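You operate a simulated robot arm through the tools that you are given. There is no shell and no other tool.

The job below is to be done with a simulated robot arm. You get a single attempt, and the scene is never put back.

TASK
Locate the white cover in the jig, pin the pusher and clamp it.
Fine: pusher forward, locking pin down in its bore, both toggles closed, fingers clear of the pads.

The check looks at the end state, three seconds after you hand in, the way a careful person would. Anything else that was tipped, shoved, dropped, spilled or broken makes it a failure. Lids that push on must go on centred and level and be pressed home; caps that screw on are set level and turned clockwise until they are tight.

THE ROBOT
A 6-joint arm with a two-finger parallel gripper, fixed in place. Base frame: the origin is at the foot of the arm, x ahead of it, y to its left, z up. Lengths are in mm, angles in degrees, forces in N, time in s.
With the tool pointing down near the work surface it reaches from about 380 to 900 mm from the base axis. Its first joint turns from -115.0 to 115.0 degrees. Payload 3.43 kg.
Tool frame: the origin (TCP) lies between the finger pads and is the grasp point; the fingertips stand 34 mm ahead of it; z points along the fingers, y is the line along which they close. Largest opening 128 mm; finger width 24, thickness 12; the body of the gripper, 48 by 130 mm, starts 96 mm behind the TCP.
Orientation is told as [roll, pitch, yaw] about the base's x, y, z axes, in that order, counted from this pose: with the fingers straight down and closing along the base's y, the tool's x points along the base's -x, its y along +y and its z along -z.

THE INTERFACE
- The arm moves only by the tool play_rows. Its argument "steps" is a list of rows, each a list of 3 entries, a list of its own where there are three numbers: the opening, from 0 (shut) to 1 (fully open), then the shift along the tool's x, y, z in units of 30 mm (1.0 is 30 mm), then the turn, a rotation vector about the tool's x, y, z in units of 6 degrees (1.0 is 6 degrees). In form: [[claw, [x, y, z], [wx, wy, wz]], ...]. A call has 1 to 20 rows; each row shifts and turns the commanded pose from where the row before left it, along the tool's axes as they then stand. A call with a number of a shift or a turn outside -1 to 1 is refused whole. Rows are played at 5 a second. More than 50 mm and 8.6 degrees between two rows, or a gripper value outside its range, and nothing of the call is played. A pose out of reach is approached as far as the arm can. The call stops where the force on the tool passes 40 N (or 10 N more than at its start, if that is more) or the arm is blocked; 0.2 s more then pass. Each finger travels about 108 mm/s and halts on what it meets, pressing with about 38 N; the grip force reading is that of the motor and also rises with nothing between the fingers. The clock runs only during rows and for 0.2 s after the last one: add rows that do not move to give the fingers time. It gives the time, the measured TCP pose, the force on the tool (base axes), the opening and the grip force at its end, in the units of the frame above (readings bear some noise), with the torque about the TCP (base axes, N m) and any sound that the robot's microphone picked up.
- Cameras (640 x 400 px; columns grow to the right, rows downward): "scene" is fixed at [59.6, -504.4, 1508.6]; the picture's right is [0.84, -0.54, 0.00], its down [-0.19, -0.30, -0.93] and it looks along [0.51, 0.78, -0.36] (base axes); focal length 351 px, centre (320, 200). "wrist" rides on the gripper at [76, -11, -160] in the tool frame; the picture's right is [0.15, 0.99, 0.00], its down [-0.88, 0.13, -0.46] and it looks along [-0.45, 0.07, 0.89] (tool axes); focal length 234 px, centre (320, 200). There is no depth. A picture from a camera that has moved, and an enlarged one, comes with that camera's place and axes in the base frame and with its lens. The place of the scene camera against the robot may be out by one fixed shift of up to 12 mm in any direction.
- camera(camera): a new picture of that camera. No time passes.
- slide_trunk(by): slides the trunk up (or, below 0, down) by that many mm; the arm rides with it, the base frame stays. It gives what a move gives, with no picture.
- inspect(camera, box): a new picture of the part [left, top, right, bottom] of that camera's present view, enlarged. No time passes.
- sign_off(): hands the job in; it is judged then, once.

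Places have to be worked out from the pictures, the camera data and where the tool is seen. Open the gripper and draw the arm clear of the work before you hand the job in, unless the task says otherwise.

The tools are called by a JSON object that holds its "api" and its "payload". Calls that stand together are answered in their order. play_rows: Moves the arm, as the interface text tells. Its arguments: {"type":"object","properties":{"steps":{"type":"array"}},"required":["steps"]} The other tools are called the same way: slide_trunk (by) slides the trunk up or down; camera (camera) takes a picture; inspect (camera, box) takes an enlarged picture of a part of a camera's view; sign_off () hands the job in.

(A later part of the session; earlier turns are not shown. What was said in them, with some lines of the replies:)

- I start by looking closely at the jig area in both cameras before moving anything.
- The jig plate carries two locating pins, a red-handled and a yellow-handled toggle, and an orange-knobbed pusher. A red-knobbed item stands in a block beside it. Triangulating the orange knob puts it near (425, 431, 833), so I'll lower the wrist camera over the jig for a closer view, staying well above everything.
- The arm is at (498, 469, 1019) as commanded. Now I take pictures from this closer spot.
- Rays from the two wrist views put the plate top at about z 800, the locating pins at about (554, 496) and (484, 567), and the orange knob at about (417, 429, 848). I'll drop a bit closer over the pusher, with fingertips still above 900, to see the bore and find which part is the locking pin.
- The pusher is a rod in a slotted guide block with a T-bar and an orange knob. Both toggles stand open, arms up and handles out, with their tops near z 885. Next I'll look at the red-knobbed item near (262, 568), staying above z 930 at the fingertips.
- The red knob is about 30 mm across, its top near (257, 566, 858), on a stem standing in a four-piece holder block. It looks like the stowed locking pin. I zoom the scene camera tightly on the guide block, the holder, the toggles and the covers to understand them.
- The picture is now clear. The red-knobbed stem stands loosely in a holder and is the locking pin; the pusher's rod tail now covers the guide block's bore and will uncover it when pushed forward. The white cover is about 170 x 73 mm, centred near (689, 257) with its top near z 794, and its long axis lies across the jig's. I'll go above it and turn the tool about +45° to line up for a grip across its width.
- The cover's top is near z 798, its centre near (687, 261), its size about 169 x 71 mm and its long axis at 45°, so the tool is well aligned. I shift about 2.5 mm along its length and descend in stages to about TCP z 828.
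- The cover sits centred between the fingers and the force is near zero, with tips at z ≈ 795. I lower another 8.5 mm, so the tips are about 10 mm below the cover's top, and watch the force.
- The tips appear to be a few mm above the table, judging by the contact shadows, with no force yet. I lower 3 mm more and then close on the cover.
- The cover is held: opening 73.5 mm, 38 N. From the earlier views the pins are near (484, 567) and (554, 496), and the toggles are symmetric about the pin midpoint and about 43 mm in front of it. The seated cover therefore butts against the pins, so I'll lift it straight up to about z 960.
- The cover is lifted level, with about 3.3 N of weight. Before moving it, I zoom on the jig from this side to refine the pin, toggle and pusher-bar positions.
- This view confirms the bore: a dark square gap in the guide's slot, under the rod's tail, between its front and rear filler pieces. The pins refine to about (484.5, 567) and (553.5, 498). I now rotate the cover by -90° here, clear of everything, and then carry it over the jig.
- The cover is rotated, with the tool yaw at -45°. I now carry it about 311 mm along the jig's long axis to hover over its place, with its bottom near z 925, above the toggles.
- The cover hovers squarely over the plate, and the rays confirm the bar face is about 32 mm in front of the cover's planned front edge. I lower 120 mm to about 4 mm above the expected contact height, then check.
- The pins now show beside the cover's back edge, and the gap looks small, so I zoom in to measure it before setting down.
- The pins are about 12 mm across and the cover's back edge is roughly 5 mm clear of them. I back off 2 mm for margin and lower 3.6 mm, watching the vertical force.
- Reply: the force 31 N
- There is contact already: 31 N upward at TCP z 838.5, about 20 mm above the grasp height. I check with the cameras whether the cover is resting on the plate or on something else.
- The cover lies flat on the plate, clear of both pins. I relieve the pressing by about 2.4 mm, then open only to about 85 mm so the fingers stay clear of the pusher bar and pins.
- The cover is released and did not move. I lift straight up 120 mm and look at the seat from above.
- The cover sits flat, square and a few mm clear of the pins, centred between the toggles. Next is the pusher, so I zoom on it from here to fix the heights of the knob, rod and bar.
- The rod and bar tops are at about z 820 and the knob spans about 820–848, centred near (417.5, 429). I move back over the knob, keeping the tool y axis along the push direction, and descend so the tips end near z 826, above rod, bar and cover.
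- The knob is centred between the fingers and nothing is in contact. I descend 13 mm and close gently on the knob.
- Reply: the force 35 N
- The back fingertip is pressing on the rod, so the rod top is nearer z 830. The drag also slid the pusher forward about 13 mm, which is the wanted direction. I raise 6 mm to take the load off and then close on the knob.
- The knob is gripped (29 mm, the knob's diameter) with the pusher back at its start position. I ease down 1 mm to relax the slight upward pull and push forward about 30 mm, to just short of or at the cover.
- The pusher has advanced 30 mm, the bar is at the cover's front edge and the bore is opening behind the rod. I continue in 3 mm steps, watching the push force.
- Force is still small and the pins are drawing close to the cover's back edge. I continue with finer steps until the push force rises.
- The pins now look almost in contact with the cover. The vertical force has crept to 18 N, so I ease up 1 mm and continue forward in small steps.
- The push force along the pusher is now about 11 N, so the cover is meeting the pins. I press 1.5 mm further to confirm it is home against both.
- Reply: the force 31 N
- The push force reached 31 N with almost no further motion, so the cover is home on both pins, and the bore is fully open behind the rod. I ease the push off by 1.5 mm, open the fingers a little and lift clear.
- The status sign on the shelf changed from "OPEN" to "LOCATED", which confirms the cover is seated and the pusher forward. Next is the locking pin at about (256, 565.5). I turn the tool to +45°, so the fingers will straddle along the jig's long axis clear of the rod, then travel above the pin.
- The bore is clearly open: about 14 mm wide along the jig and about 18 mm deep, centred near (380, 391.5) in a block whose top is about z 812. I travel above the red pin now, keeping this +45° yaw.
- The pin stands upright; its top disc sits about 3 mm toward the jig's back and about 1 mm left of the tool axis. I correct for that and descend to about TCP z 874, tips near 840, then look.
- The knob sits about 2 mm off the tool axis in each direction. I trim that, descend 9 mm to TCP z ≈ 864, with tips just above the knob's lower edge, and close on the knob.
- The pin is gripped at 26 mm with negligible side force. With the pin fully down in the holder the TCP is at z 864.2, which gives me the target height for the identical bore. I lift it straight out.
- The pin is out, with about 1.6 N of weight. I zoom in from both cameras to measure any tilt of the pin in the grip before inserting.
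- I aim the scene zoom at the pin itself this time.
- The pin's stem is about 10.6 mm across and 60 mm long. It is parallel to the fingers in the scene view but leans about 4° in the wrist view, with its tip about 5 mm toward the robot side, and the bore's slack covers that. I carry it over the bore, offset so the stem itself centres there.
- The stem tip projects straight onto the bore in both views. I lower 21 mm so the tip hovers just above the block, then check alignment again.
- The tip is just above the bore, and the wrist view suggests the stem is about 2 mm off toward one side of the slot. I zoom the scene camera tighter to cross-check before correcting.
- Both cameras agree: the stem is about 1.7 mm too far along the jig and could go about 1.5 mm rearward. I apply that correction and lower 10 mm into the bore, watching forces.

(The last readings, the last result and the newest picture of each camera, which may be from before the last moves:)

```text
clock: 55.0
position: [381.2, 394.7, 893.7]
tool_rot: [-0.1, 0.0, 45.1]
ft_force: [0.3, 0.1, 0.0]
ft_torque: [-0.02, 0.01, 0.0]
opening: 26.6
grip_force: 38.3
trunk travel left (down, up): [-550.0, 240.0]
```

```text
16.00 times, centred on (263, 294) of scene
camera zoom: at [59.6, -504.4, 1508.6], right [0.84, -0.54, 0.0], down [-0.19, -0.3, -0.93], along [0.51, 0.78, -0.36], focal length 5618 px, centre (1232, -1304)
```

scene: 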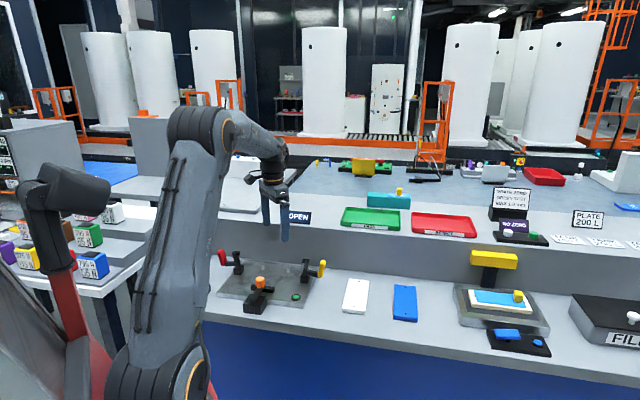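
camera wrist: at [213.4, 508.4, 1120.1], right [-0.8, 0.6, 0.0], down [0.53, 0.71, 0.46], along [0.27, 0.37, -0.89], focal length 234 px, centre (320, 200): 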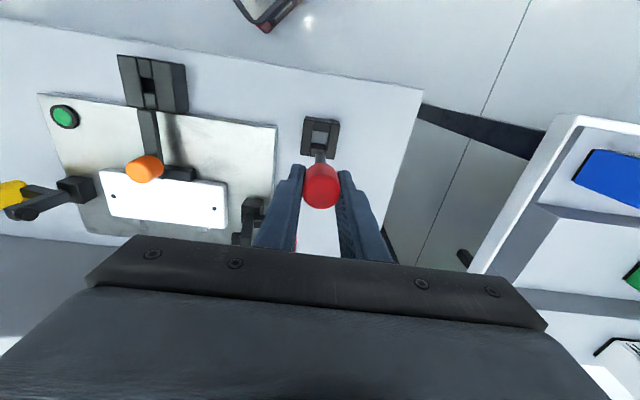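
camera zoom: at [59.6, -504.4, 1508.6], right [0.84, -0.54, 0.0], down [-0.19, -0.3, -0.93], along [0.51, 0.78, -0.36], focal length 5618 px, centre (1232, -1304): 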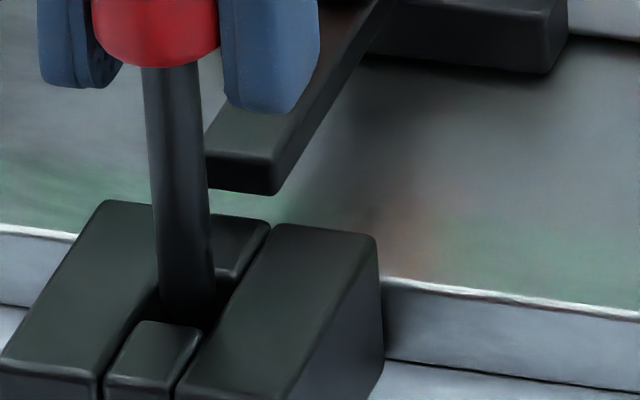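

The tip is now inside the bore, centred, with zero force. I continue down 24 mm in small steps.

{"api": "play_rows", "payload": {"steps": [[0.15, [0, 0, 0.2], [0, 0, 0]], [0.15, [0, 0, 0.2], [0, 0, 0]], [0.15, [0, 0, 0.2], [0, 0, 0]], [0.15, [0, 0, 0.2], [0, 0, 0]], [0.15, [0, 0, 0], [0, 0, 0]]]}}

{"api": "inspect", "payload": {"camera": "scene", "box": [245, 270, 281, 305]}}

{"api": "inspect", "payload": {"camera": "wrist", "box": [290, 110, 355, 190]}}

```text
clock: 56.2
position: [380.8, 395.9, 870.3]
tool_rot: [0.0, 0.0, 44.9]
ft_force: [0.8, 1.2, -0.1]
ft_torque: [0.01, 0.04, 0.0]
opening: 26.2
grip_force: 38.4
trunk travel left (down, up): [-550.0, 240.0]
```

```text
11.43 times, centred on (263, 288) of scene
camera zoom: at [59.6, -504.4, 1508.6], right [0.84, -0.54, 0.0], down [-0.19, -0.3, -0.93], along [0.51, 0.78, -0.36], focal length 4013 px, centre (971, -800)
```

zoom: 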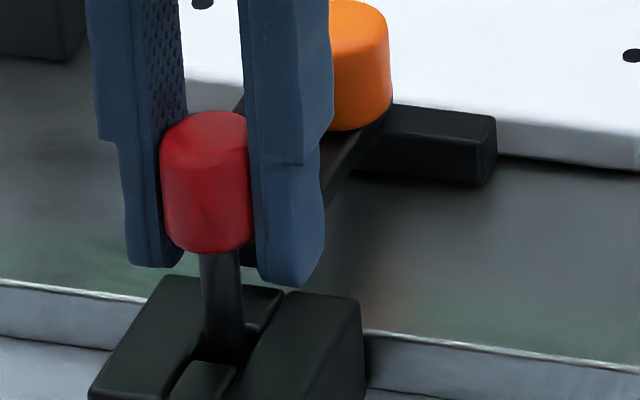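

```text
5.00 times, centred on (322, 150) of wrist
camera zoom: at [337.5, 332.8, 1030.1], right [-0.8, 0.6, 0.0], down [0.53, 0.71, 0.46], along [0.27, 0.37, -0.89], focal length 1171 px, centre (308, 450)
```

zoom: 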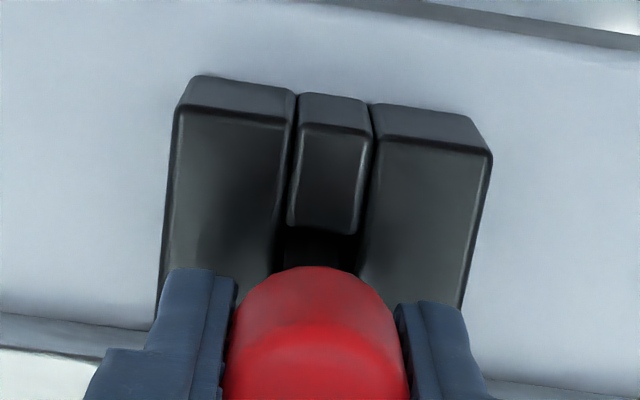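

The stem is well down the bore without touching. I lower the last 6 mm to the seated height, plus 1 mm to feel for the bottom.

{"api": "play_rows", "payload": {"steps": [[0.15, [0, 0, 0.1], [0, 0, 0]], [0.15, [0, 0, 0.1], [0, 0, 0]], [0.15, [0, 0, 0.03], [0, 0, 0]], [0.15, [0, 0, 0], [0, 0, 0]]]}}

{"api": "inspect", "payload": {"camera": "scene", "box": [245, 270, 281, 305]}}

```text
clock: 57.2
position: [382.8, 395.1, 863.3]
tool_rot: [0.0, 0.1, 44.9]
ft_force: [-0.6, -2.3, 5.5]
ft_torque: [-0.05, 0.05, 0.03]
opening: 26.4
grip_force: 37.7
trunk travel left (down, up): [-550.0, 240.0]
```

```text
11.43 times, centred on (263, 288) of scene
camera zoom: at [59.6, -504.4, 1508.6], right [0.84, -0.54, 0.0], down [-0.19, -0.3, -0.93], along [0.51, 0.78, -0.36], focal length 4013 px, centre (971, -800)
```

zoom: 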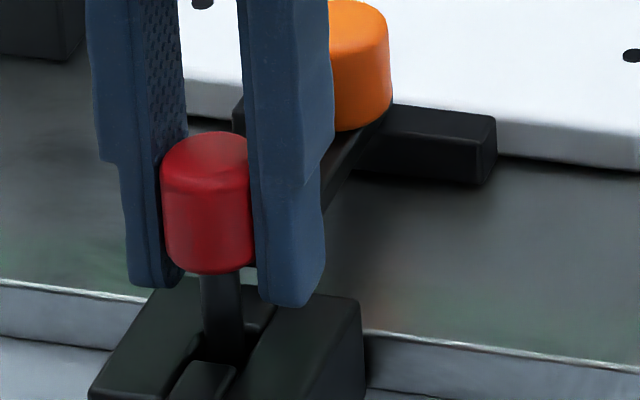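

The pin has bottomed: 5.5 N at the same height as in the holder. I release gently, let it settle and lift straight up.

{"api": "play_rows", "payload": {"steps": [[0.15, [0, 0, -0.02], [0, 0, 0]], [0.22, [0, 0, 0], [0, 0, 0]], [0.28, [0, 0, 0], [0, 0, 0]], [0.4, [0, 0, 0], [0, 0, 0]], [0.5, [0, 0, 0], [0, 0, 0]], [0.5, [0, 0, -0.3], [0, 0, 0]], [0.5, [0, 0, -0.7], [0, 0, 0]], [0.5, [0, 0, -1], [0, 0, 0]], [0.5, [0, 0, -1], [0, 0, 0]], [0.5, [0, 0, -0.4], [0, 0, 0]], [0.5, [0, 0, 0], [0, 0, 0]]]}}

{"api": "camera", "payload": {"camera": "scene"}}

{"api": "inspect", "payload": {"camera": "scene", "box": [190, 205, 340, 320]}}

{"api": "camera", "payload": {"camera": "wrist"}}

```text
clock: 59.6
position: [381.9, 394.9, 966.4]
tool_rot: [-0.1, 0.1, 44.9]
ft_force: [1.0, 0.1, 0.0]
ft_torque: [0.03, 0.02, 0.01]
opening: 64.0
grip_force: 0.1
trunk travel left (down, up): [-550.0, 240.0]
```

```text
taken
```

scene: 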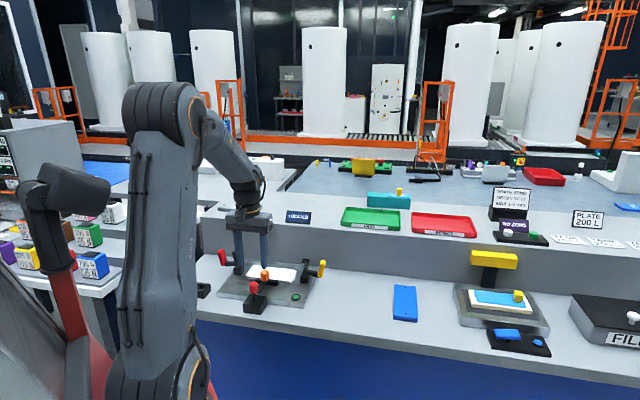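

```text
3.48 times, centred on (265, 262) of scene
camera zoom: at [59.6, -504.4, 1508.6], right [0.84, -0.54, 0.0], down [-0.19, -0.3, -0.93], along [0.51, 0.78, -0.36], focal length 1221 px, centre (511, -17)
```

zoom: 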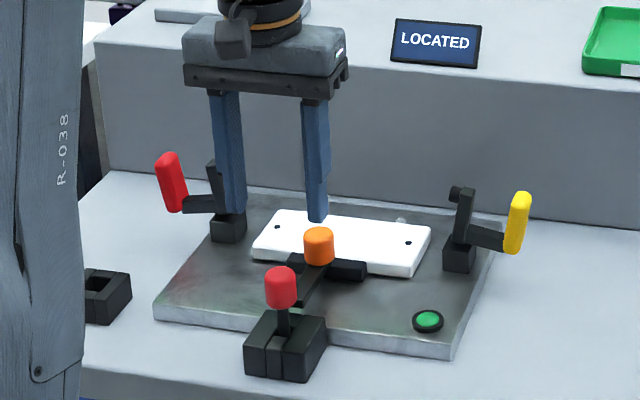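

```text
taken
camera wrist: at [337.4, 332.5, 1126.3], right [-0.8, 0.6, 0.0], down [0.53, 0.71, 0.46], along [0.27, 0.37, -0.89], focal length 234 px, centre (320, 200)
```

wrist: 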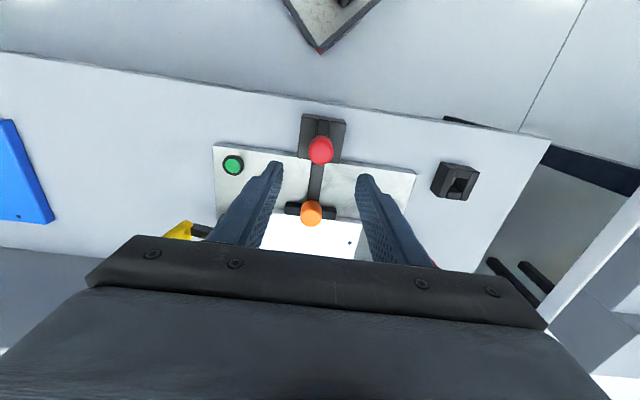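

The pin now stands down in its bore behind the rod. The toggles are rigid L-levers hinged near the top of their bases: the red pivot is at about 125 mm left of jig centre, z ≈ 837, and the arm must swing about 98° inward. I'll push the grip from outside with closed fingers along an arc, so first I close the gripper and turn to -45°.

{"api": "play_rows", "payload": {"steps": [[0.3, [0, 0, 0], [0, 0, 0.5]], [0.1, [0, 0, 0], [0, 0, 1]], [0, [0, 0, 0], [0, 0, 1]], [0, [0, 0, 0], [0, 0, 1]], [0, [0, 0, 0], [0, 0, 1]], [0, [0, 0, 0], [0, 0, 1]], [0, [0, 0, 0], [0, 0, 1]], [0, [0, 0, 0], [0, 0, 1]], [0, [0, 0, 0], [0, 0, 1]], [0, [0, 0, 0], [0, 0, 1]], [0, [0, 0, 0], [0, 0, 1]], [0, [0, 0, 0], [0, 0, 1]], [0, [0, 0, 0], [0, 0, 1]], [0, [0, 0, 0], [0, 0, 1]], [0, [0, 0, 0], [0, 0, 1]], [0, [0, 0, 0], [0, 0, 0.5]], [0, [0, 0, 0], [0, 0, 0]]]}}

{"api": "play_rows", "payload": {"steps": [[0, [0.929, 0.632, 0], [0, 0, 0]], [0, [0.929, 0.632, 0], [0, 0, 0]], [0, [0.929, 0.632, 0], [0, 0, 0]], [0, [0.929, 0.632, 0], [0, 0, 0]], [0, [0.929, 0.632, 0], [0, 0, 0]], [0, [0.929, 0.632, 0], [0, 0, 0]], [0, [0.929, 0.632, 0], [0, 0, 0]], [0, [0.929, 0.632, 0], [0, 0, 0]], [0, [0, 0, 0], [0, 0, 0]]]}}

{"api": "camera", "payload": {"camera": "wrist"}}

{"api": "inspect", "payload": {"camera": "scene", "box": [190, 200, 280, 310]}}

```text
clock: 63.2
position: [381.2, 394.4, 965.9]
tool_rot: [0.0, 0.0, -45.1]
ft_force: [0.6, 0.6, 0.3]
ft_torque: [0.02, -0.01, 0.0]
opening: 0.0
grip_force: 33.4
trunk travel left (down, up): [-550.0, 240.0]
```

```text
clock: 65.2
position: [332.1, 659.8, 966.8]
tool_rot: [0.0, 0.0, -45.0]
ft_force: [0.5, -0.3, -0.1]
ft_torque: [-0.01, -0.01, 0.01]
opening: 0.1
grip_force: 32.9
trunk travel left (down, up): [-550.0, 240.0]
```

```text
taken
camera wrist: at [271.5, 706.2, 1125.5], right [0.6, 0.8, 0.0], down [0.71, -0.53, 0.46], along [0.37, -0.27, -0.89], focal length 234 px, centre (320, 200)
```

wrist: 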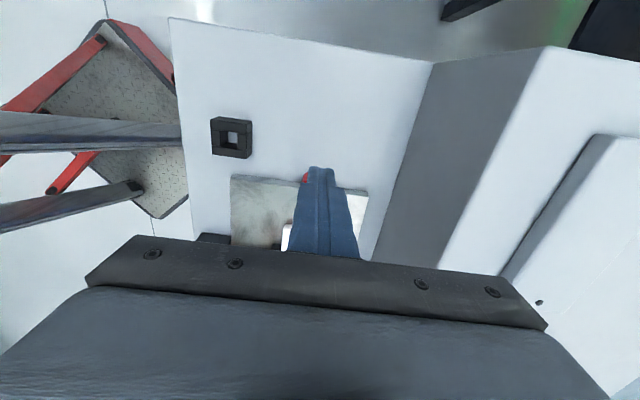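

```text
3.64 times, centred on (235, 255) of scene
camera zoom: at [59.6, -504.4, 1508.6], right [0.84, -0.54, 0.0], down [-0.19, -0.3, -0.93], along [0.51, 0.78, -0.36], focal length 1277 px, centre (629, 0)
```

zoom: 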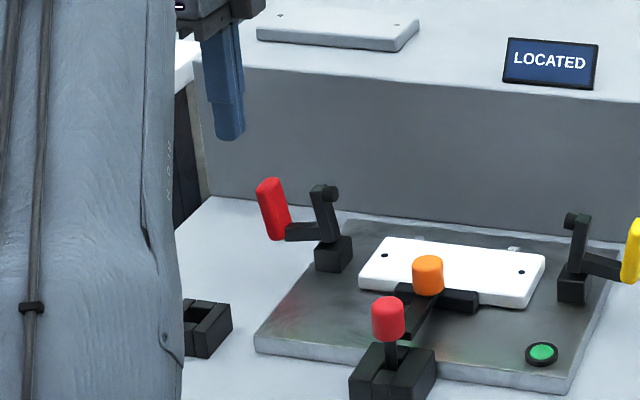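

The fingers are in the toggle's plane, about 11 mm outside the red grip. I descend 70 mm so the tips are near z 862, alongside the upper half of the grip.

{"api": "play_rows", "payload": {"steps": [[0, [0, 0, 0.7], [0, 0, 0]], [0, [0, 0, 0.8], [0, 0, 0]], [0, [0, 0, 0.6], [0, 0, 0]], [0, [0, 0, 0.23], [0, 0, 0]], [0, [0, 0, 0], [0, 0, 0]]]}}

{"api": "inspect", "payload": {"camera": "scene", "box": [200, 225, 260, 285]}}

{"api": "camera", "payload": {"camera": "wrist"}}

```text
clock: 66.4
position: [332.2, 659.1, 896.4]
tool_rot: [0.0, 0.0, -45.0]
ft_force: [0.1, 0.1, 1.0]
ft_torque: [0.0, 0.02, -0.02]
opening: 0.0
grip_force: 33.1
trunk travel left (down, up): [-550.0, 240.0]
```

```text
6.67 times, centred on (230, 255) of scene
camera zoom: at [59.6, -504.4, 1508.6], right [0.84, -0.54, 0.0], down [-0.19, -0.3, -0.93], along [0.51, 0.78, -0.36], focal length 2341 px, centre (920, -167)
```

zoom: 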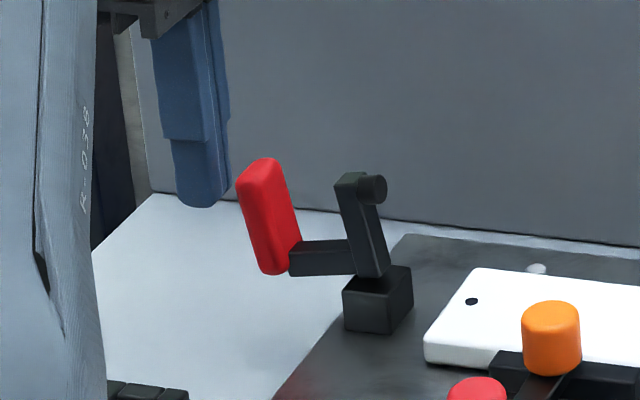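

```text
taken
camera wrist: at [271.4, 704.9, 1055.6], right [0.6, 0.8, 0.0], down [0.71, -0.53, 0.46], along [0.37, -0.27, -0.89], focal length 234 px, centre (320, 200)
```

wrist: 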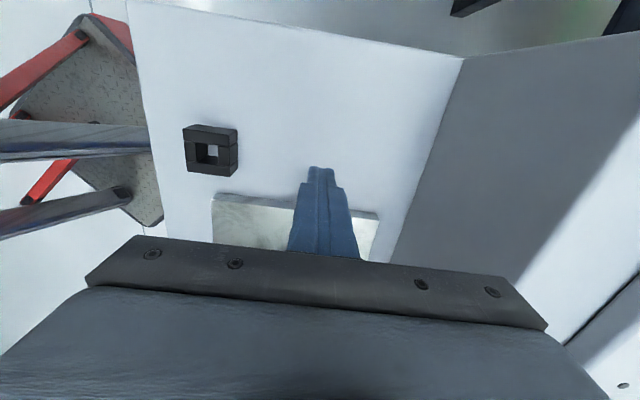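

The tips are beside the upper half of the red grip, a few mm outside it, with no contact. I start pushing inward 18 mm in 6 mm steps and check that the lever turns.

{"api": "play_rows", "payload": {"steps": [[0, [-0.2, 0, 0], [0, 0, 0]], [0, [-0.2, 0, 0], [0, 0, 0]], [0, [-0.2, 0, 0], [0, 0, 0]], [0, [0, 0, 0], [0, 0, 0]]]}}

{"api": "inspect", "payload": {"camera": "scene", "box": [200, 225, 260, 285]}}

```text
clock: 67.4
position: [342.9, 647.0, 896.3]
tool_rot: [0.0, -0.1, -45.0]
ft_force: [-2.3, 3.3, 2.1]
ft_torque: [-0.01, 0.05, 0.06]
opening: 0.0
grip_force: 33.1
trunk travel left (down, up): [-550.0, 240.0]
```

```text
6.67 times, centred on (230, 255) of scene
camera zoom: at [59.6, -504.4, 1508.6], right [0.84, -0.54, 0.0], down [-0.19, -0.3, -0.93], along [0.51, 0.78, -0.36], focal length 2341 px, centre (920, -167)
```

zoom: 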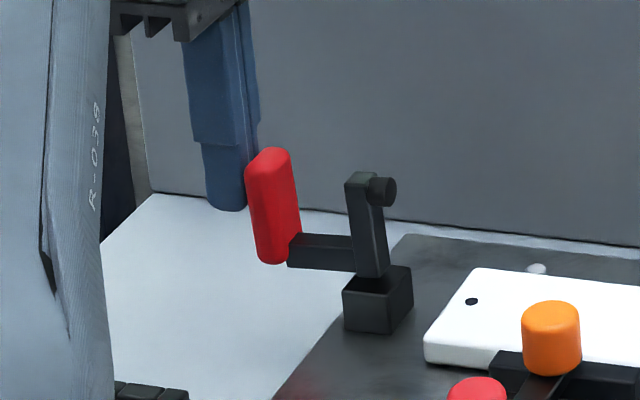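

The lever turns freely with only about 4 N. I now follow the arc, going up and inward to keep the fingertip on the grip's outer face, for the next 40° or so.

{"api": "play_rows", "payload": {"steps": [[0, [-0.12, 0, -0.7], [0, 0, 0]], [0, [-0.293, 0, -0.353], [0, 0, 0]], [0, [-0.35, 0, -0.3], [0, 0, 0]], [0, [-0.397, 0, -0.233], [0, 0, 0]], [0, [0, 0, 0], [0, 0, 0]]]}}

{"api": "inspect", "payload": {"camera": "scene", "box": [200, 225, 260, 285]}}

```text
clock: 68.6
position: [369.0, 621.9, 944.0]
tool_rot: [0.0, 0.0, -44.9]
ft_force: [0.1, -0.2, -0.2]
ft_torque: [0.02, 0.0, 0.01]
opening: 0.1
grip_force: 33.0
trunk travel left (down, up): [-550.0, 240.0]
```

```text
6.67 times, centred on (230, 255) of scene
camera zoom: at [59.6, -504.4, 1508.6], right [0.84, -0.54, 0.0], down [-0.19, -0.3, -0.93], along [0.51, 0.78, -0.36], focal length 2341 px, centre (920, -167)
```

zoom: 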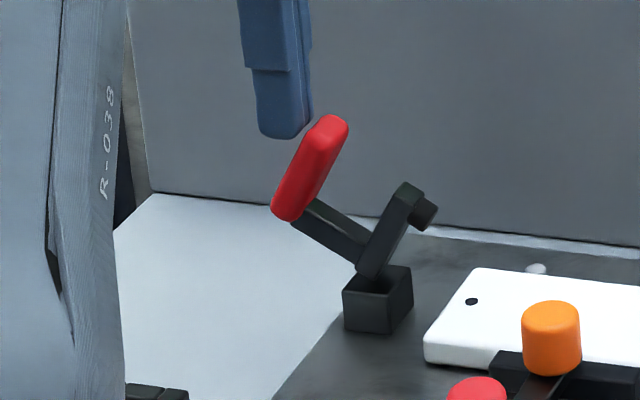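

The red lever has turned to about 60° and stays where it is left. From the image, the grip's outer face is about 62 mm from the pivot, so I adjust the arc and keep pushing inward at nearly constant height.

{"api": "play_rows", "payload": {"steps": [[0, [-0.345, 0, 0], [0, 0, 0]], [0, [-0.345, 0, 0], [0, 0, 0]], [0, [-0.41, 0, 0.03], [0, 0, 0]], [0, [0, 0, 0], [0, 0, 0]]]}}

{"api": "inspect", "payload": {"camera": "scene", "box": [205, 225, 275, 290]}}

```text
clock: 69.6
position: [390.6, 599.5, 942.2]
tool_rot: [-0.1, -0.1, -45.0]
ft_force: [-0.4, 0.1, 3.5]
ft_torque: [-0.04, -0.01, -0.03]
opening: 0.0
grip_force: 32.3
trunk travel left (down, up): [-550.0, 240.0]
```

```text
6.15 times, centred on (240, 258) of scene
camera zoom: at [59.6, -504.4, 1508.6], right [0.84, -0.54, 0.0], down [-0.19, -0.3, -0.93], along [0.51, 0.78, -0.36], focal length 2161 px, centre (812, -154)
```

zoom: 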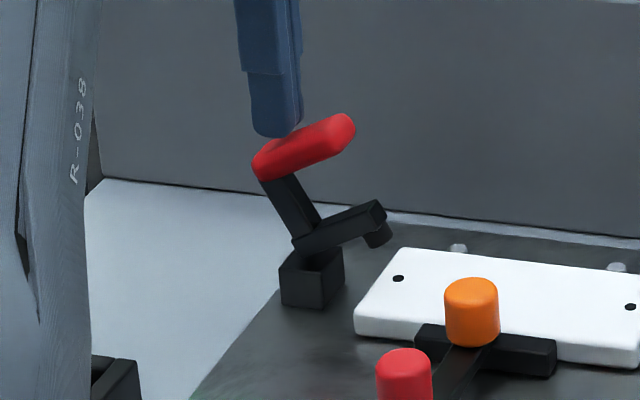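

The red lever is at about 25°, its pad nearing the cover. I move further inward over the grip and then press downward to finish the swing.

{"api": "play_rows", "payload": {"steps": [[0, [-0.4, 0, 0.03], [0, 0, 0]], [0, [-0.4, 0, 0.1], [0, 0, 0]], [0, [-0.15, 0, 0.12], [0, 0, 0]], [0, [0, 0, 0], [0, 0, 0]]]}}

{"api": "inspect", "payload": {"camera": "scene", "box": [205, 225, 275, 290]}}

```text
clock: 70.6
position: [412.0, 578.7, 933.9]
tool_rot: [0.0, 0.0, -45.0]
ft_force: [0.0, 0.1, -0.3]
ft_torque: [0.02, -0.01, 0.04]
opening: 0.0
grip_force: 33.0
trunk travel left (down, up): [-550.0, 240.0]
```

```text
6.15 times, centred on (240, 258) of scene
camera zoom: at [59.6, -504.4, 1508.6], right [0.84, -0.54, 0.0], down [-0.19, -0.3, -0.93], along [0.51, 0.78, -0.36], focal length 2161 px, centre (812, -154)
```

zoom: 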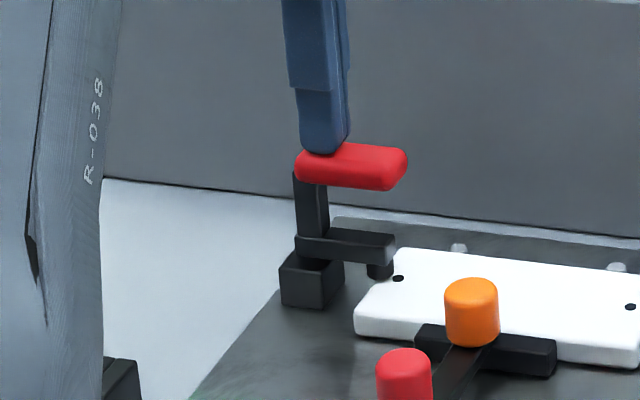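

The red toggle appears closed: arm horizontal with its pad on the cover. I zoom to check, then press down lightly on the grip to feel the stop.

{"api": "inspect", "payload": {"camera": "scene", "box": [230, 255, 270, 290]}}

{"api": "play_rows", "payload": {"steps": [[0, [0, 0, 0.07], [0, 0, 0]], [0, [0, 0, 0.07], [0, 0, 0]], [0, [0, 0, 0], [0, 0, 0]]]}}

{"api": "inspect", "payload": {"camera": "scene", "box": [230, 255, 270, 290]}}

```text
11.43 times, centred on (250, 272) of scene
camera zoom: at [59.6, -504.4, 1508.6], right [0.84, -0.54, 0.0], down [-0.19, -0.3, -0.93], along [0.51, 0.78, -0.36], focal length 4013 px, centre (1120, -629)
```

zoom: 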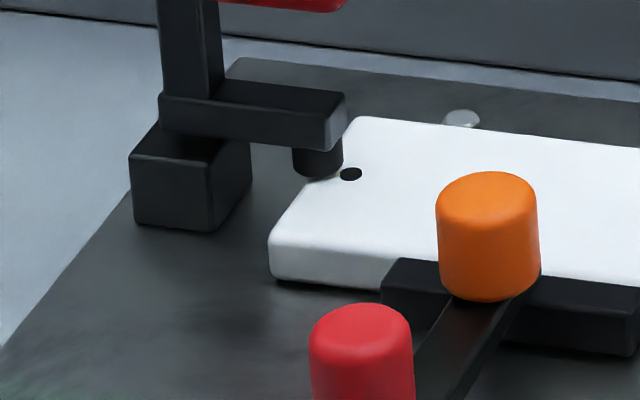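

```text
clock: 71.4
position: [411.8, 579.3, 933.5]
tool_rot: [0.3, 0.1, -45.0]
ft_force: [-2.3, -2.5, 30.6]
ft_torque: [-0.1, 0.15, 0.06]
opening: 0.0
grip_force: 33.0
trunk travel left (down, up): [-550.0, 240.0]
```

```text
11.43 times, centred on (250, 272) of scene
camera zoom: at [59.6, -504.4, 1508.6], right [0.84, -0.54, 0.0], down [-0.19, -0.3, -0.93], along [0.51, 0.78, -0.36], focal length 4013 px, centre (1120, -629)
```

zoom: 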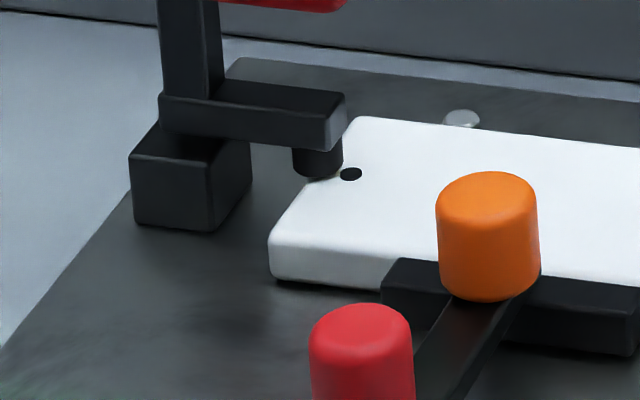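

Pressing with 30 N gives no further movement, so the red toggle is at its closed stop with the pad down on the cover's end. I lift straight off and look from above.

{"api": "play_rows", "payload": {"steps": [[0, [0, 0, -0.2], [0, 0, 0]], [0, [0, 0, -0.6], [0, 0, 0]], [0, [0, 0, -0.7], [0, 0, 0]], [0, [0, 0, 0], [0, 0, 0]]]}}

{"api": "camera", "payload": {"camera": "wrist"}}

{"api": "inspect", "payload": {"camera": "scene", "box": [190, 205, 340, 320]}}

```text
clock: 72.4
position: [413.0, 579.8, 976.0]
tool_rot: [0.0, 0.0, -45.0]
ft_force: [-0.3, -0.6, -0.1]
ft_torque: [0.02, -0.04, 0.03]
opening: 0.0
grip_force: 32.9
trunk travel left (down, up): [-550.0, 240.0]
```

```text
taken
camera wrist: at [352.7, 624.5, 1135.5], right [0.6, 0.8, 0.0], down [0.71, -0.53, 0.46], along [0.37, -0.27, -0.89], focal length 234 px, centre (320, 200)
```

wrist: 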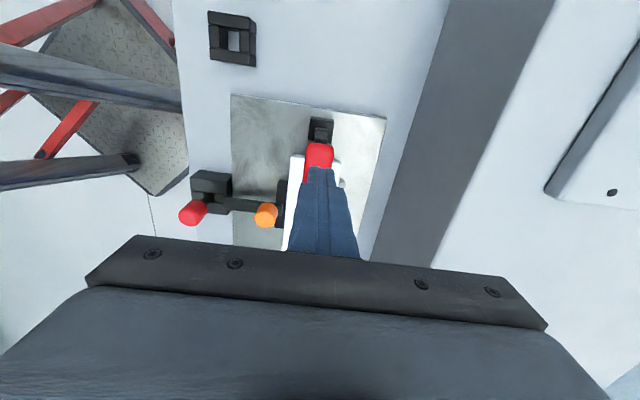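

```text
3.48 times, centred on (265, 262) of scene
camera zoom: at [59.6, -504.4, 1508.6], right [0.84, -0.54, 0.0], down [-0.19, -0.3, -0.93], along [0.51, 0.78, -0.36], focal length 1221 px, centre (511, -17)
```

zoom: 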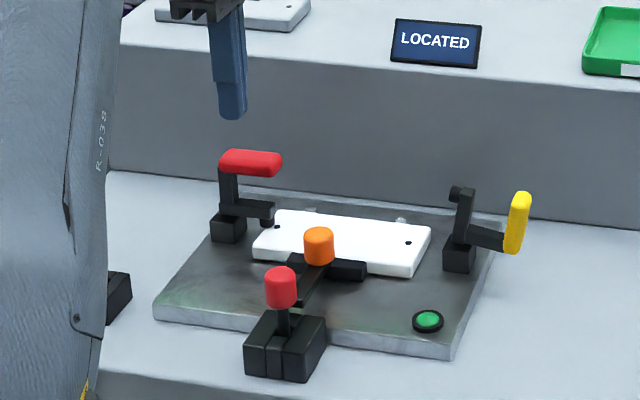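

The red toggle stays closed. The yellow one mirrors it, with its grip's outer face at about +198 mm at the top, so I travel above the jig to a point outside the yellow grip.

{"api": "play_rows", "payload": {"steps": [[0, [-0.927, 0, 0], [0, 0, 0]], [0, [-0.927, 0, 0], [0, 0, 0]], [0, [-0.927, 0, 0], [0, 0, 0]], [0, [-0.927, 0, 0], [0, 0, 0]], [0, [-0.927, 0, 0], [0, 0, 0]], [0, [-0.927, 0, 0], [0, 0, 0]], [0, [-0.927, 0, 0], [0, 0, 0]], [0, [-0.927, -0.05, 0], [0, 0, 0]], [0, [-0.927, 0, 0], [0, 0, 0]], [0, [-0.927, 0, 0], [0, 0, 0]], [0, [-0.927, 0, 0], [0, 0, 0]], [0, [-0.927, 0, 0], [0, 0, 0]], [0, [0, 0, 0], [0, 0, 0]]]}}

{"api": "inspect", "payload": {"camera": "scene", "box": [260, 210, 360, 300]}}

{"api": "camera", "payload": {"camera": "wrist"}}

```text
clock: 75.2
position: [646.4, 341.1, 976.0]
tool_rot: [0.0, 0.0, -44.9]
ft_force: [0.1, -0.5, -0.7]
ft_torque: [0.03, 0.01, 0.01]
opening: 0.2
grip_force: 32.8
trunk travel left (down, up): [-550.0, 240.0]
```

```text
4.44 times, centred on (310, 255) of scene
camera zoom: at [59.6, -504.4, 1508.6], right [0.84, -0.54, 0.0], down [-0.19, -0.3, -0.93], along [0.51, 0.78, -0.36], focal length 1561 px, centre (364, -44)
```

zoom: 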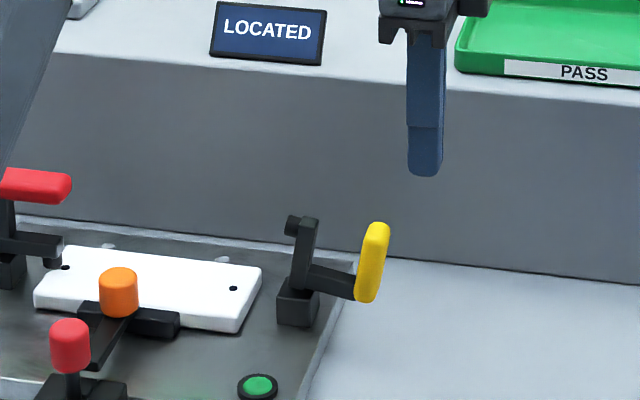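

```text
taken
camera wrist: at [586.3, 386.9, 1135.7], right [0.6, 0.8, 0.0], down [0.71, -0.53, 0.46], along [0.37, -0.27, -0.89], focal length 234 px, centre (320, 200)
```

wrist: 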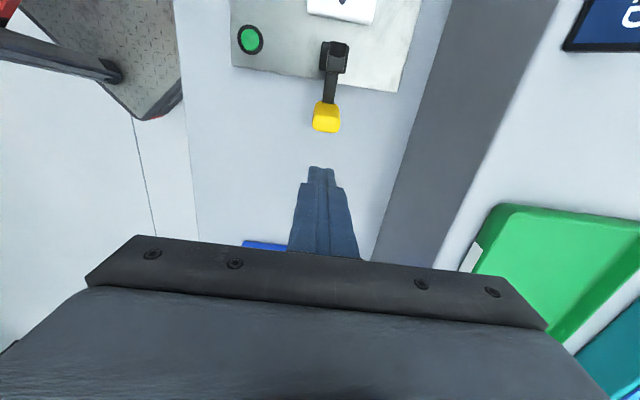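

The fingers are in the yellow lever's plane, just outside its grip. I descend 80 mm alongside it.

{"api": "play_rows", "payload": {"steps": [[0, [0, 0, 0.8], [0, 0, 0]], [0, [0, 0, 0.8], [0, 0, 0]], [0, [0, 0, 0.7], [0, 0, 0]], [0, [0, 0, 0.36], [0, 0, 0]], [0, [0, 0, 0], [0, 0, 0]]]}}

{"api": "inspect", "payload": {"camera": "scene", "box": [280, 240, 350, 300]}}

```text
clock: 76.4
position: [645.6, 340.8, 897.5]
tool_rot: [-0.1, 0.0, -45.0]
ft_force: [0.8, 0.5, -1.2]
ft_torque: [0.04, 0.0, -0.04]
opening: 0.0
grip_force: 33.7
trunk travel left (down, up): [-550.0, 240.0]
```

```text
6.67 times, centred on (315, 270) of scene
camera zoom: at [59.6, -504.4, 1508.6], right [0.84, -0.54, 0.0], down [-0.19, -0.3, -0.93], along [0.51, 0.78, -0.36], focal length 2341 px, centre (353, -267)
```

zoom: 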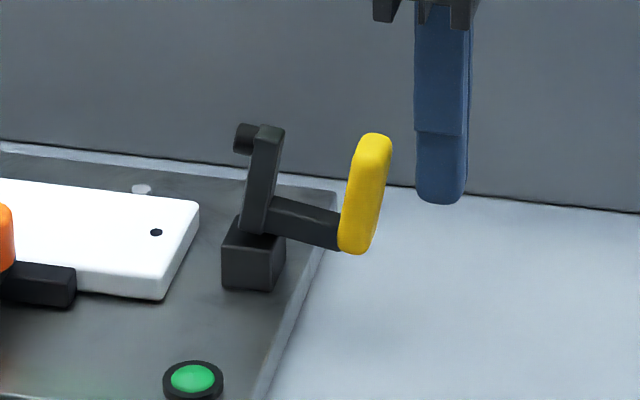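

The fingertip is about 14 mm outside the yellow grip. I push inward 20 mm first, mirroring the red procedure.

{"api": "play_rows", "payload": {"steps": [[0, [0.25, 0, 0], [0, 0, 0]], [0, [0.2, 0, 0], [0, 0, 0]], [0, [0.2, 0, 0], [0, 0, 0]], [0, [0, 0, 0], [0, 0, 0]]]}}

{"api": "inspect", "payload": {"camera": "scene", "box": [280, 240, 350, 300]}}

```text
clock: 77.4
position: [633.0, 356.7, 895.2]
tool_rot: [-0.1, 0.0, -44.9]
ft_force: [4.0, -4.2, 2.9]
ft_torque: [0.07, 0.02, -0.01]
opening: 0.0
grip_force: 33.1
trunk travel left (down, up): [-550.0, 240.0]
```

```text
6.67 times, centred on (315, 270) of scene
camera zoom: at [59.6, -504.4, 1508.6], right [0.84, -0.54, 0.0], down [-0.19, -0.3, -0.93], along [0.51, 0.78, -0.36], focal length 2341 px, centre (353, -267)
```

zoom: 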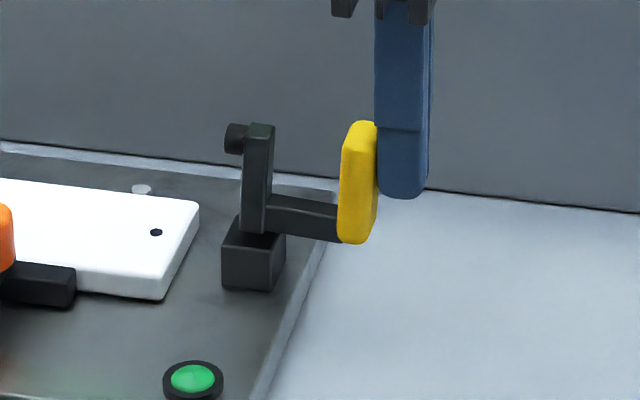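

The yellow lever turns too, with a force of about 6 N. I follow the mirrored arc.

{"api": "play_rows", "payload": {"steps": [[0, [0.12, 0, -0.7], [0, 0, 0]], [0, [0.293, 0, -0.353], [0, 0, 0]], [0, [0.35, 0, -0.3], [0, 0, 0]], [0, [0.397, 0, -0.233], [0, 0, 0]], [0, [0, 0, 0], [0, 0, 0]]]}}

{"api": "inspect", "payload": {"camera": "scene", "box": [280, 235, 350, 300]}}

```text
clock: 78.6
position: [608.6, 381.4, 943.9]
tool_rot: [0.0, -0.1, -45.0]
ft_force: [-0.2, -0.2, 0.7]
ft_torque: [-0.01, 0.04, 0.0]
opening: 0.0
grip_force: 33.3
trunk travel left (down, up): [-550.0, 240.0]
```

```text
6.15 times, centred on (315, 268) of scene
camera zoom: at [59.6, -504.4, 1508.6], right [0.84, -0.54, 0.0], down [-0.19, -0.3, -0.93], along [0.51, 0.78, -0.36], focal length 2161 px, centre (351, -215)
```

zoom: 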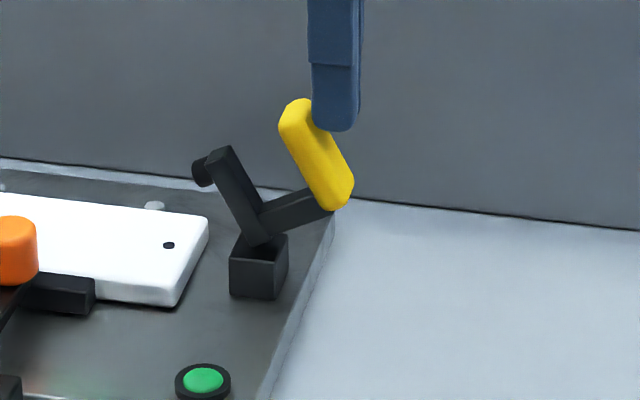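

The yellow lever behaves the same and stands at about 60°. I continue inward at nearly constant height.

{"api": "play_rows", "payload": {"steps": [[0, [0.345, 0, 0], [0, 0, 0]], [0, [0.345, 0, 0], [0, 0, 0]], [0, [0.41, 0, 0.03], [0, 0, 0]], [0, [0, 0, 0], [0, 0, 0]]]}}

{"api": "inspect", "payload": {"camera": "scene", "box": [275, 235, 345, 300]}}

```text
clock: 79.6
position: [585.0, 404.2, 941.9]
tool_rot: [-0.1, 0.0, -45.0]
ft_force: [-0.6, 1.1, 0.8]
ft_torque: [0.01, 0.01, 0.03]
opening: 0.0
grip_force: 32.6
trunk travel left (down, up): [-550.0, 240.0]
```

```text
6.15 times, centred on (310, 268) of scene
camera zoom: at [59.6, -504.4, 1508.6], right [0.84, -0.54, 0.0], down [-0.19, -0.3, -0.93], along [0.51, 0.78, -0.36], focal length 2161 px, centre (382, -215)
```

zoom: 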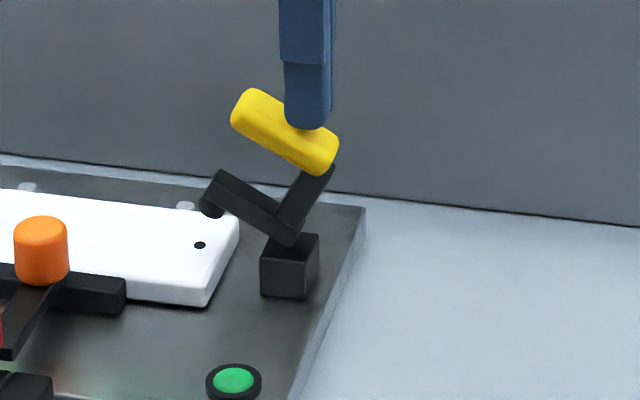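

The yellow lever is at about 30° and its pad is approaching the cover. I finish by moving further inward and then down.

{"api": "play_rows", "payload": {"steps": [[0, [0.4, 0, 0.03], [0, 0, 0]], [0, [0.4, 0, 0.1], [0, 0, 0]], [0, [0.15, 0, 0.12], [0, 0, 0]], [0, [0, 0, 0], [0, 0, 0]]]}}

{"api": "inspect", "payload": {"camera": "scene", "box": [265, 235, 335, 300]}}

```text
clock: 80.6
position: [564.0, 423.3, 936.6]
tool_rot: [0.0, 0.1, -45.0]
ft_force: [-0.3, -0.4, 0.0]
ft_torque: [0.03, 0.02, 0.01]
opening: 0.3
grip_force: 32.8
trunk travel left (down, up): [-550.0, 240.0]
```

```text
6.15 times, centred on (300, 268) of scene
camera zoom: at [59.6, -504.4, 1508.6], right [0.84, -0.54, 0.0], down [-0.19, -0.3, -0.93], along [0.51, 0.78, -0.36], focal length 2161 px, centre (443, -215)
```

zoom: 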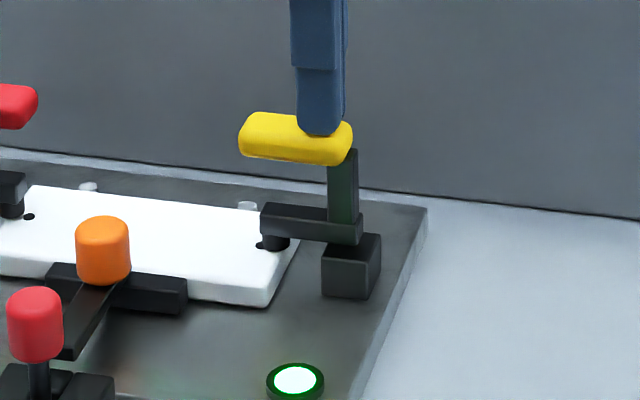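

The yellow toggle is closed, its pad is on the cover, and the green lamp on the jig has lit. I press lightly to confirm the stop and then lift off.

{"api": "play_rows", "payload": {"steps": [[0, [0, 0, 0.07], [0, 0, 0]], [0, [0, 0, 0.06], [0, 0, 0]], [0, [0, 0, 0], [0, 0, 0]]]}}

{"api": "play_rows", "payload": {"steps": [[0, [0, 0, -0.2], [0, 0, 0]], [0, [0, 0, -0.6], [0, 0, 0]], [0, [0, 0, -0.9], [0, 0, 0]], [0, [0, 0, -0.9], [0, 0, 0]], [0, [0, 0, 0], [0, 0, 0]]]}}

{"api": "inspect", "payload": {"camera": "scene", "box": [190, 205, 340, 320]}}

{"api": "inspect", "payload": {"camera": "scene", "box": [235, 255, 325, 315]}}

```text
clock: 81.4
position: [564.7, 423.8, 935.0]
tool_rot: [0.3, 0.0, -45.1]
ft_force: [-3.7, -4.4, 23.8]
ft_torque: [-0.21, 0.12, 0.04]
opening: 0.1
grip_force: 33.1
trunk travel left (down, up): [-550.0, 240.0]
```

```text
clock: 82.6
position: [565.2, 424.5, 1009.7]
tool_rot: [0.0, -0.1, -44.9]
ft_force: [0.0, 0.8, 0.3]
ft_torque: [-0.03, 0.01, 0.0]
opening: 0.0
grip_force: 32.8
trunk travel left (down, up): [-550.0, 240.0]
```

```text
3.48 times, centred on (265, 262) of scene
camera zoom: at [59.6, -504.4, 1508.6], right [0.84, -0.54, 0.0], down [-0.19, -0.3, -0.93], along [0.51, 0.78, -0.36], focal length 1221 px, centre (511, -17)
```

zoom: 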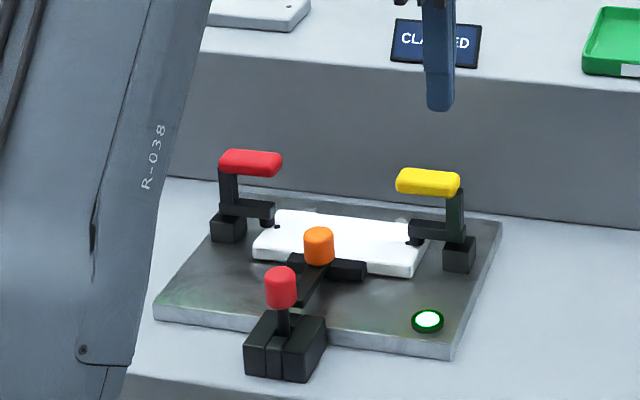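

```text
6.67 times, centred on (280, 285) of scene
camera zoom: at [59.6, -504.4, 1508.6], right [0.84, -0.54, 0.0], down [-0.19, -0.3, -0.93], along [0.51, 0.78, -0.36], focal length 2341 px, centre (587, -367)
```

zoom: 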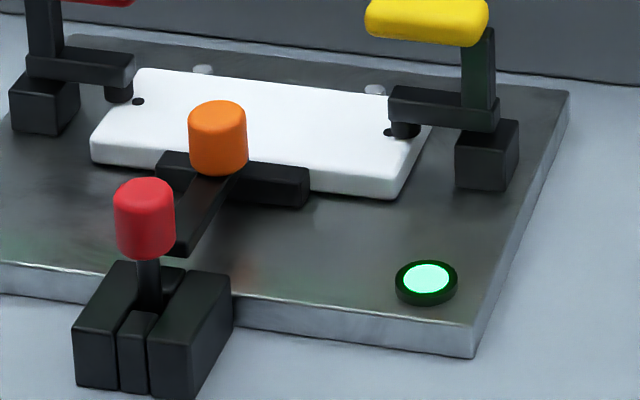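

The status sign reads "CLAMPED", the lamp is lit, the pusher is pinned and both levers are down with nothing touching them. I raise the arm well clear, open the gripper and draw back.

{"api": "play_rows", "payload": {"steps": [[0, [0, 0, -0.9], [0, 0, 0]], [0.2, [0, 0, -0.9], [0, 0, 0]], [0.4, [0, 0, -0.9], [0, 0, 0]], [0.6, [0, 0, -0.9], [0, 0, 0]], [0.8, [0, 0, -0.9], [0, 0, 0]], [1, [0, 0, -0.9], [0, 0, 0]], [1, [0.8, -0.8, -0.3], [0, 0, 0]], [1, [0.8, -0.8, -0.3], [0, 0, 0]], [1, [0.8, -0.8, 0], [0, 0, 0]], [1, [0.8, -0.8, 0], [0, 0, 0]], [1, [0, 0, 0], [0, 0, 0]]]}}

{"api": "camera", "payload": {"camera": "scene"}}

{"api": "inspect", "payload": {"camera": "scene", "box": [190, 205, 340, 320]}}

{"api": "camera", "payload": {"camera": "wrist"}}

```text
clock: 85.0
position: [429.4, 423.4, 1189.9]
tool_rot: [-0.1, 0.0, -45.0]
ft_force: [-1.1, -0.5, -0.1]
ft_torque: [0.01, 0.05, 0.01]
opening: 128.0
grip_force: 0.0
trunk travel left (down, up): [-550.0, 240.0]
```

```text
taken
```

scene: 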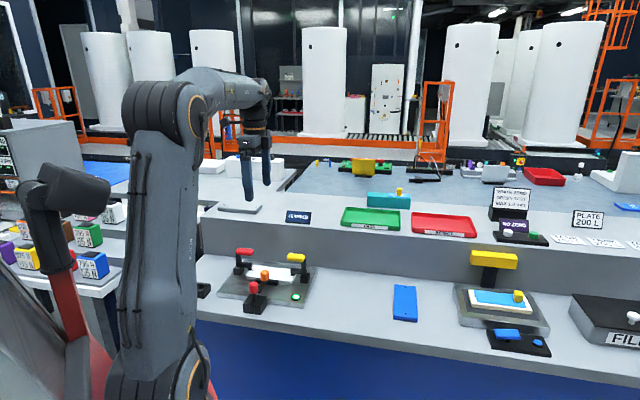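

```text
3.48 times, centred on (265, 262) of scene
camera zoom: at [59.6, -504.4, 1508.6], right [0.84, -0.54, 0.0], down [-0.19, -0.3, -0.93], along [0.51, 0.78, -0.36], focal length 1221 px, centre (511, -17)
```

zoom: 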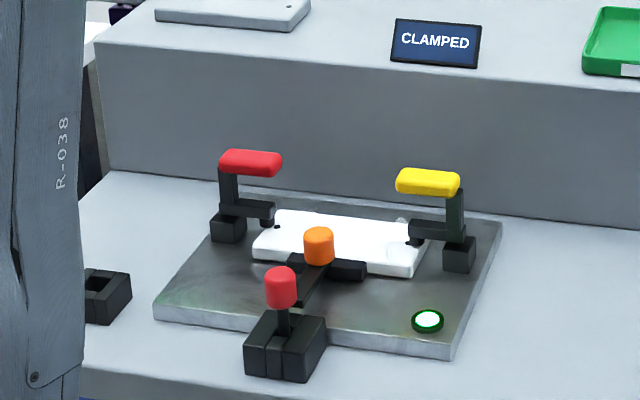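

```text
taken
camera wrist: at [368.7, 468.4, 1349.7], right [0.6, 0.8, 0.0], down [0.71, -0.53, 0.46], along [0.37, -0.27, -0.89], focal length 234 px, centre (320, 200)
```

wrist: 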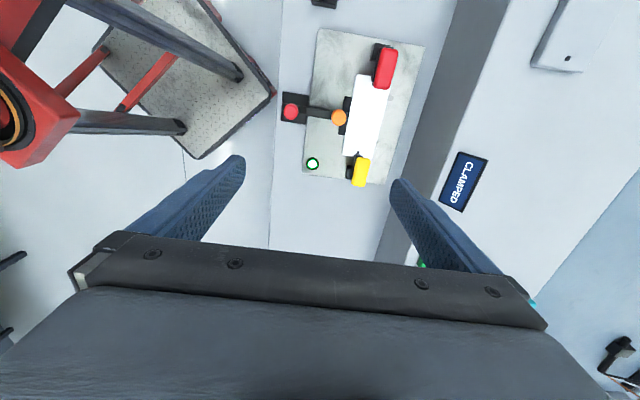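

The sign shows "CLAMPED" and the lamp is lit. The cover is against its pins, the pin is in its bore and both toggles are closed, with nothing else disturbed and the open gripper well clear. I hand the job in.

{"api": "sign_off", "payload": {}}

```text
The job is handed in.
```

The white cover is located, pinned and clamped, and I've handed the job in. The jig's sign changed from "OPEN" to "LOCATED" to "CLAMPED", and its green lamp lit when the second toggle closed.

- **Cover:** it lies flat on the plate, pushed back against both locating pins.
- **Pusher and pin:** the pusher is forward. The red-knobbed locking pin is seated at the bottom of its bore behind the pusher rod.
- **Toggles:** both are closed. Pressing each with about 25–30 N gave no further movement. The red pad sits right at the cover's left end; I estimate about two-thirds of it bears on the cover.
- **Gripper:** it is open and well above the jig, clear of the pads. In the last pictures nothing else had been disturbed.
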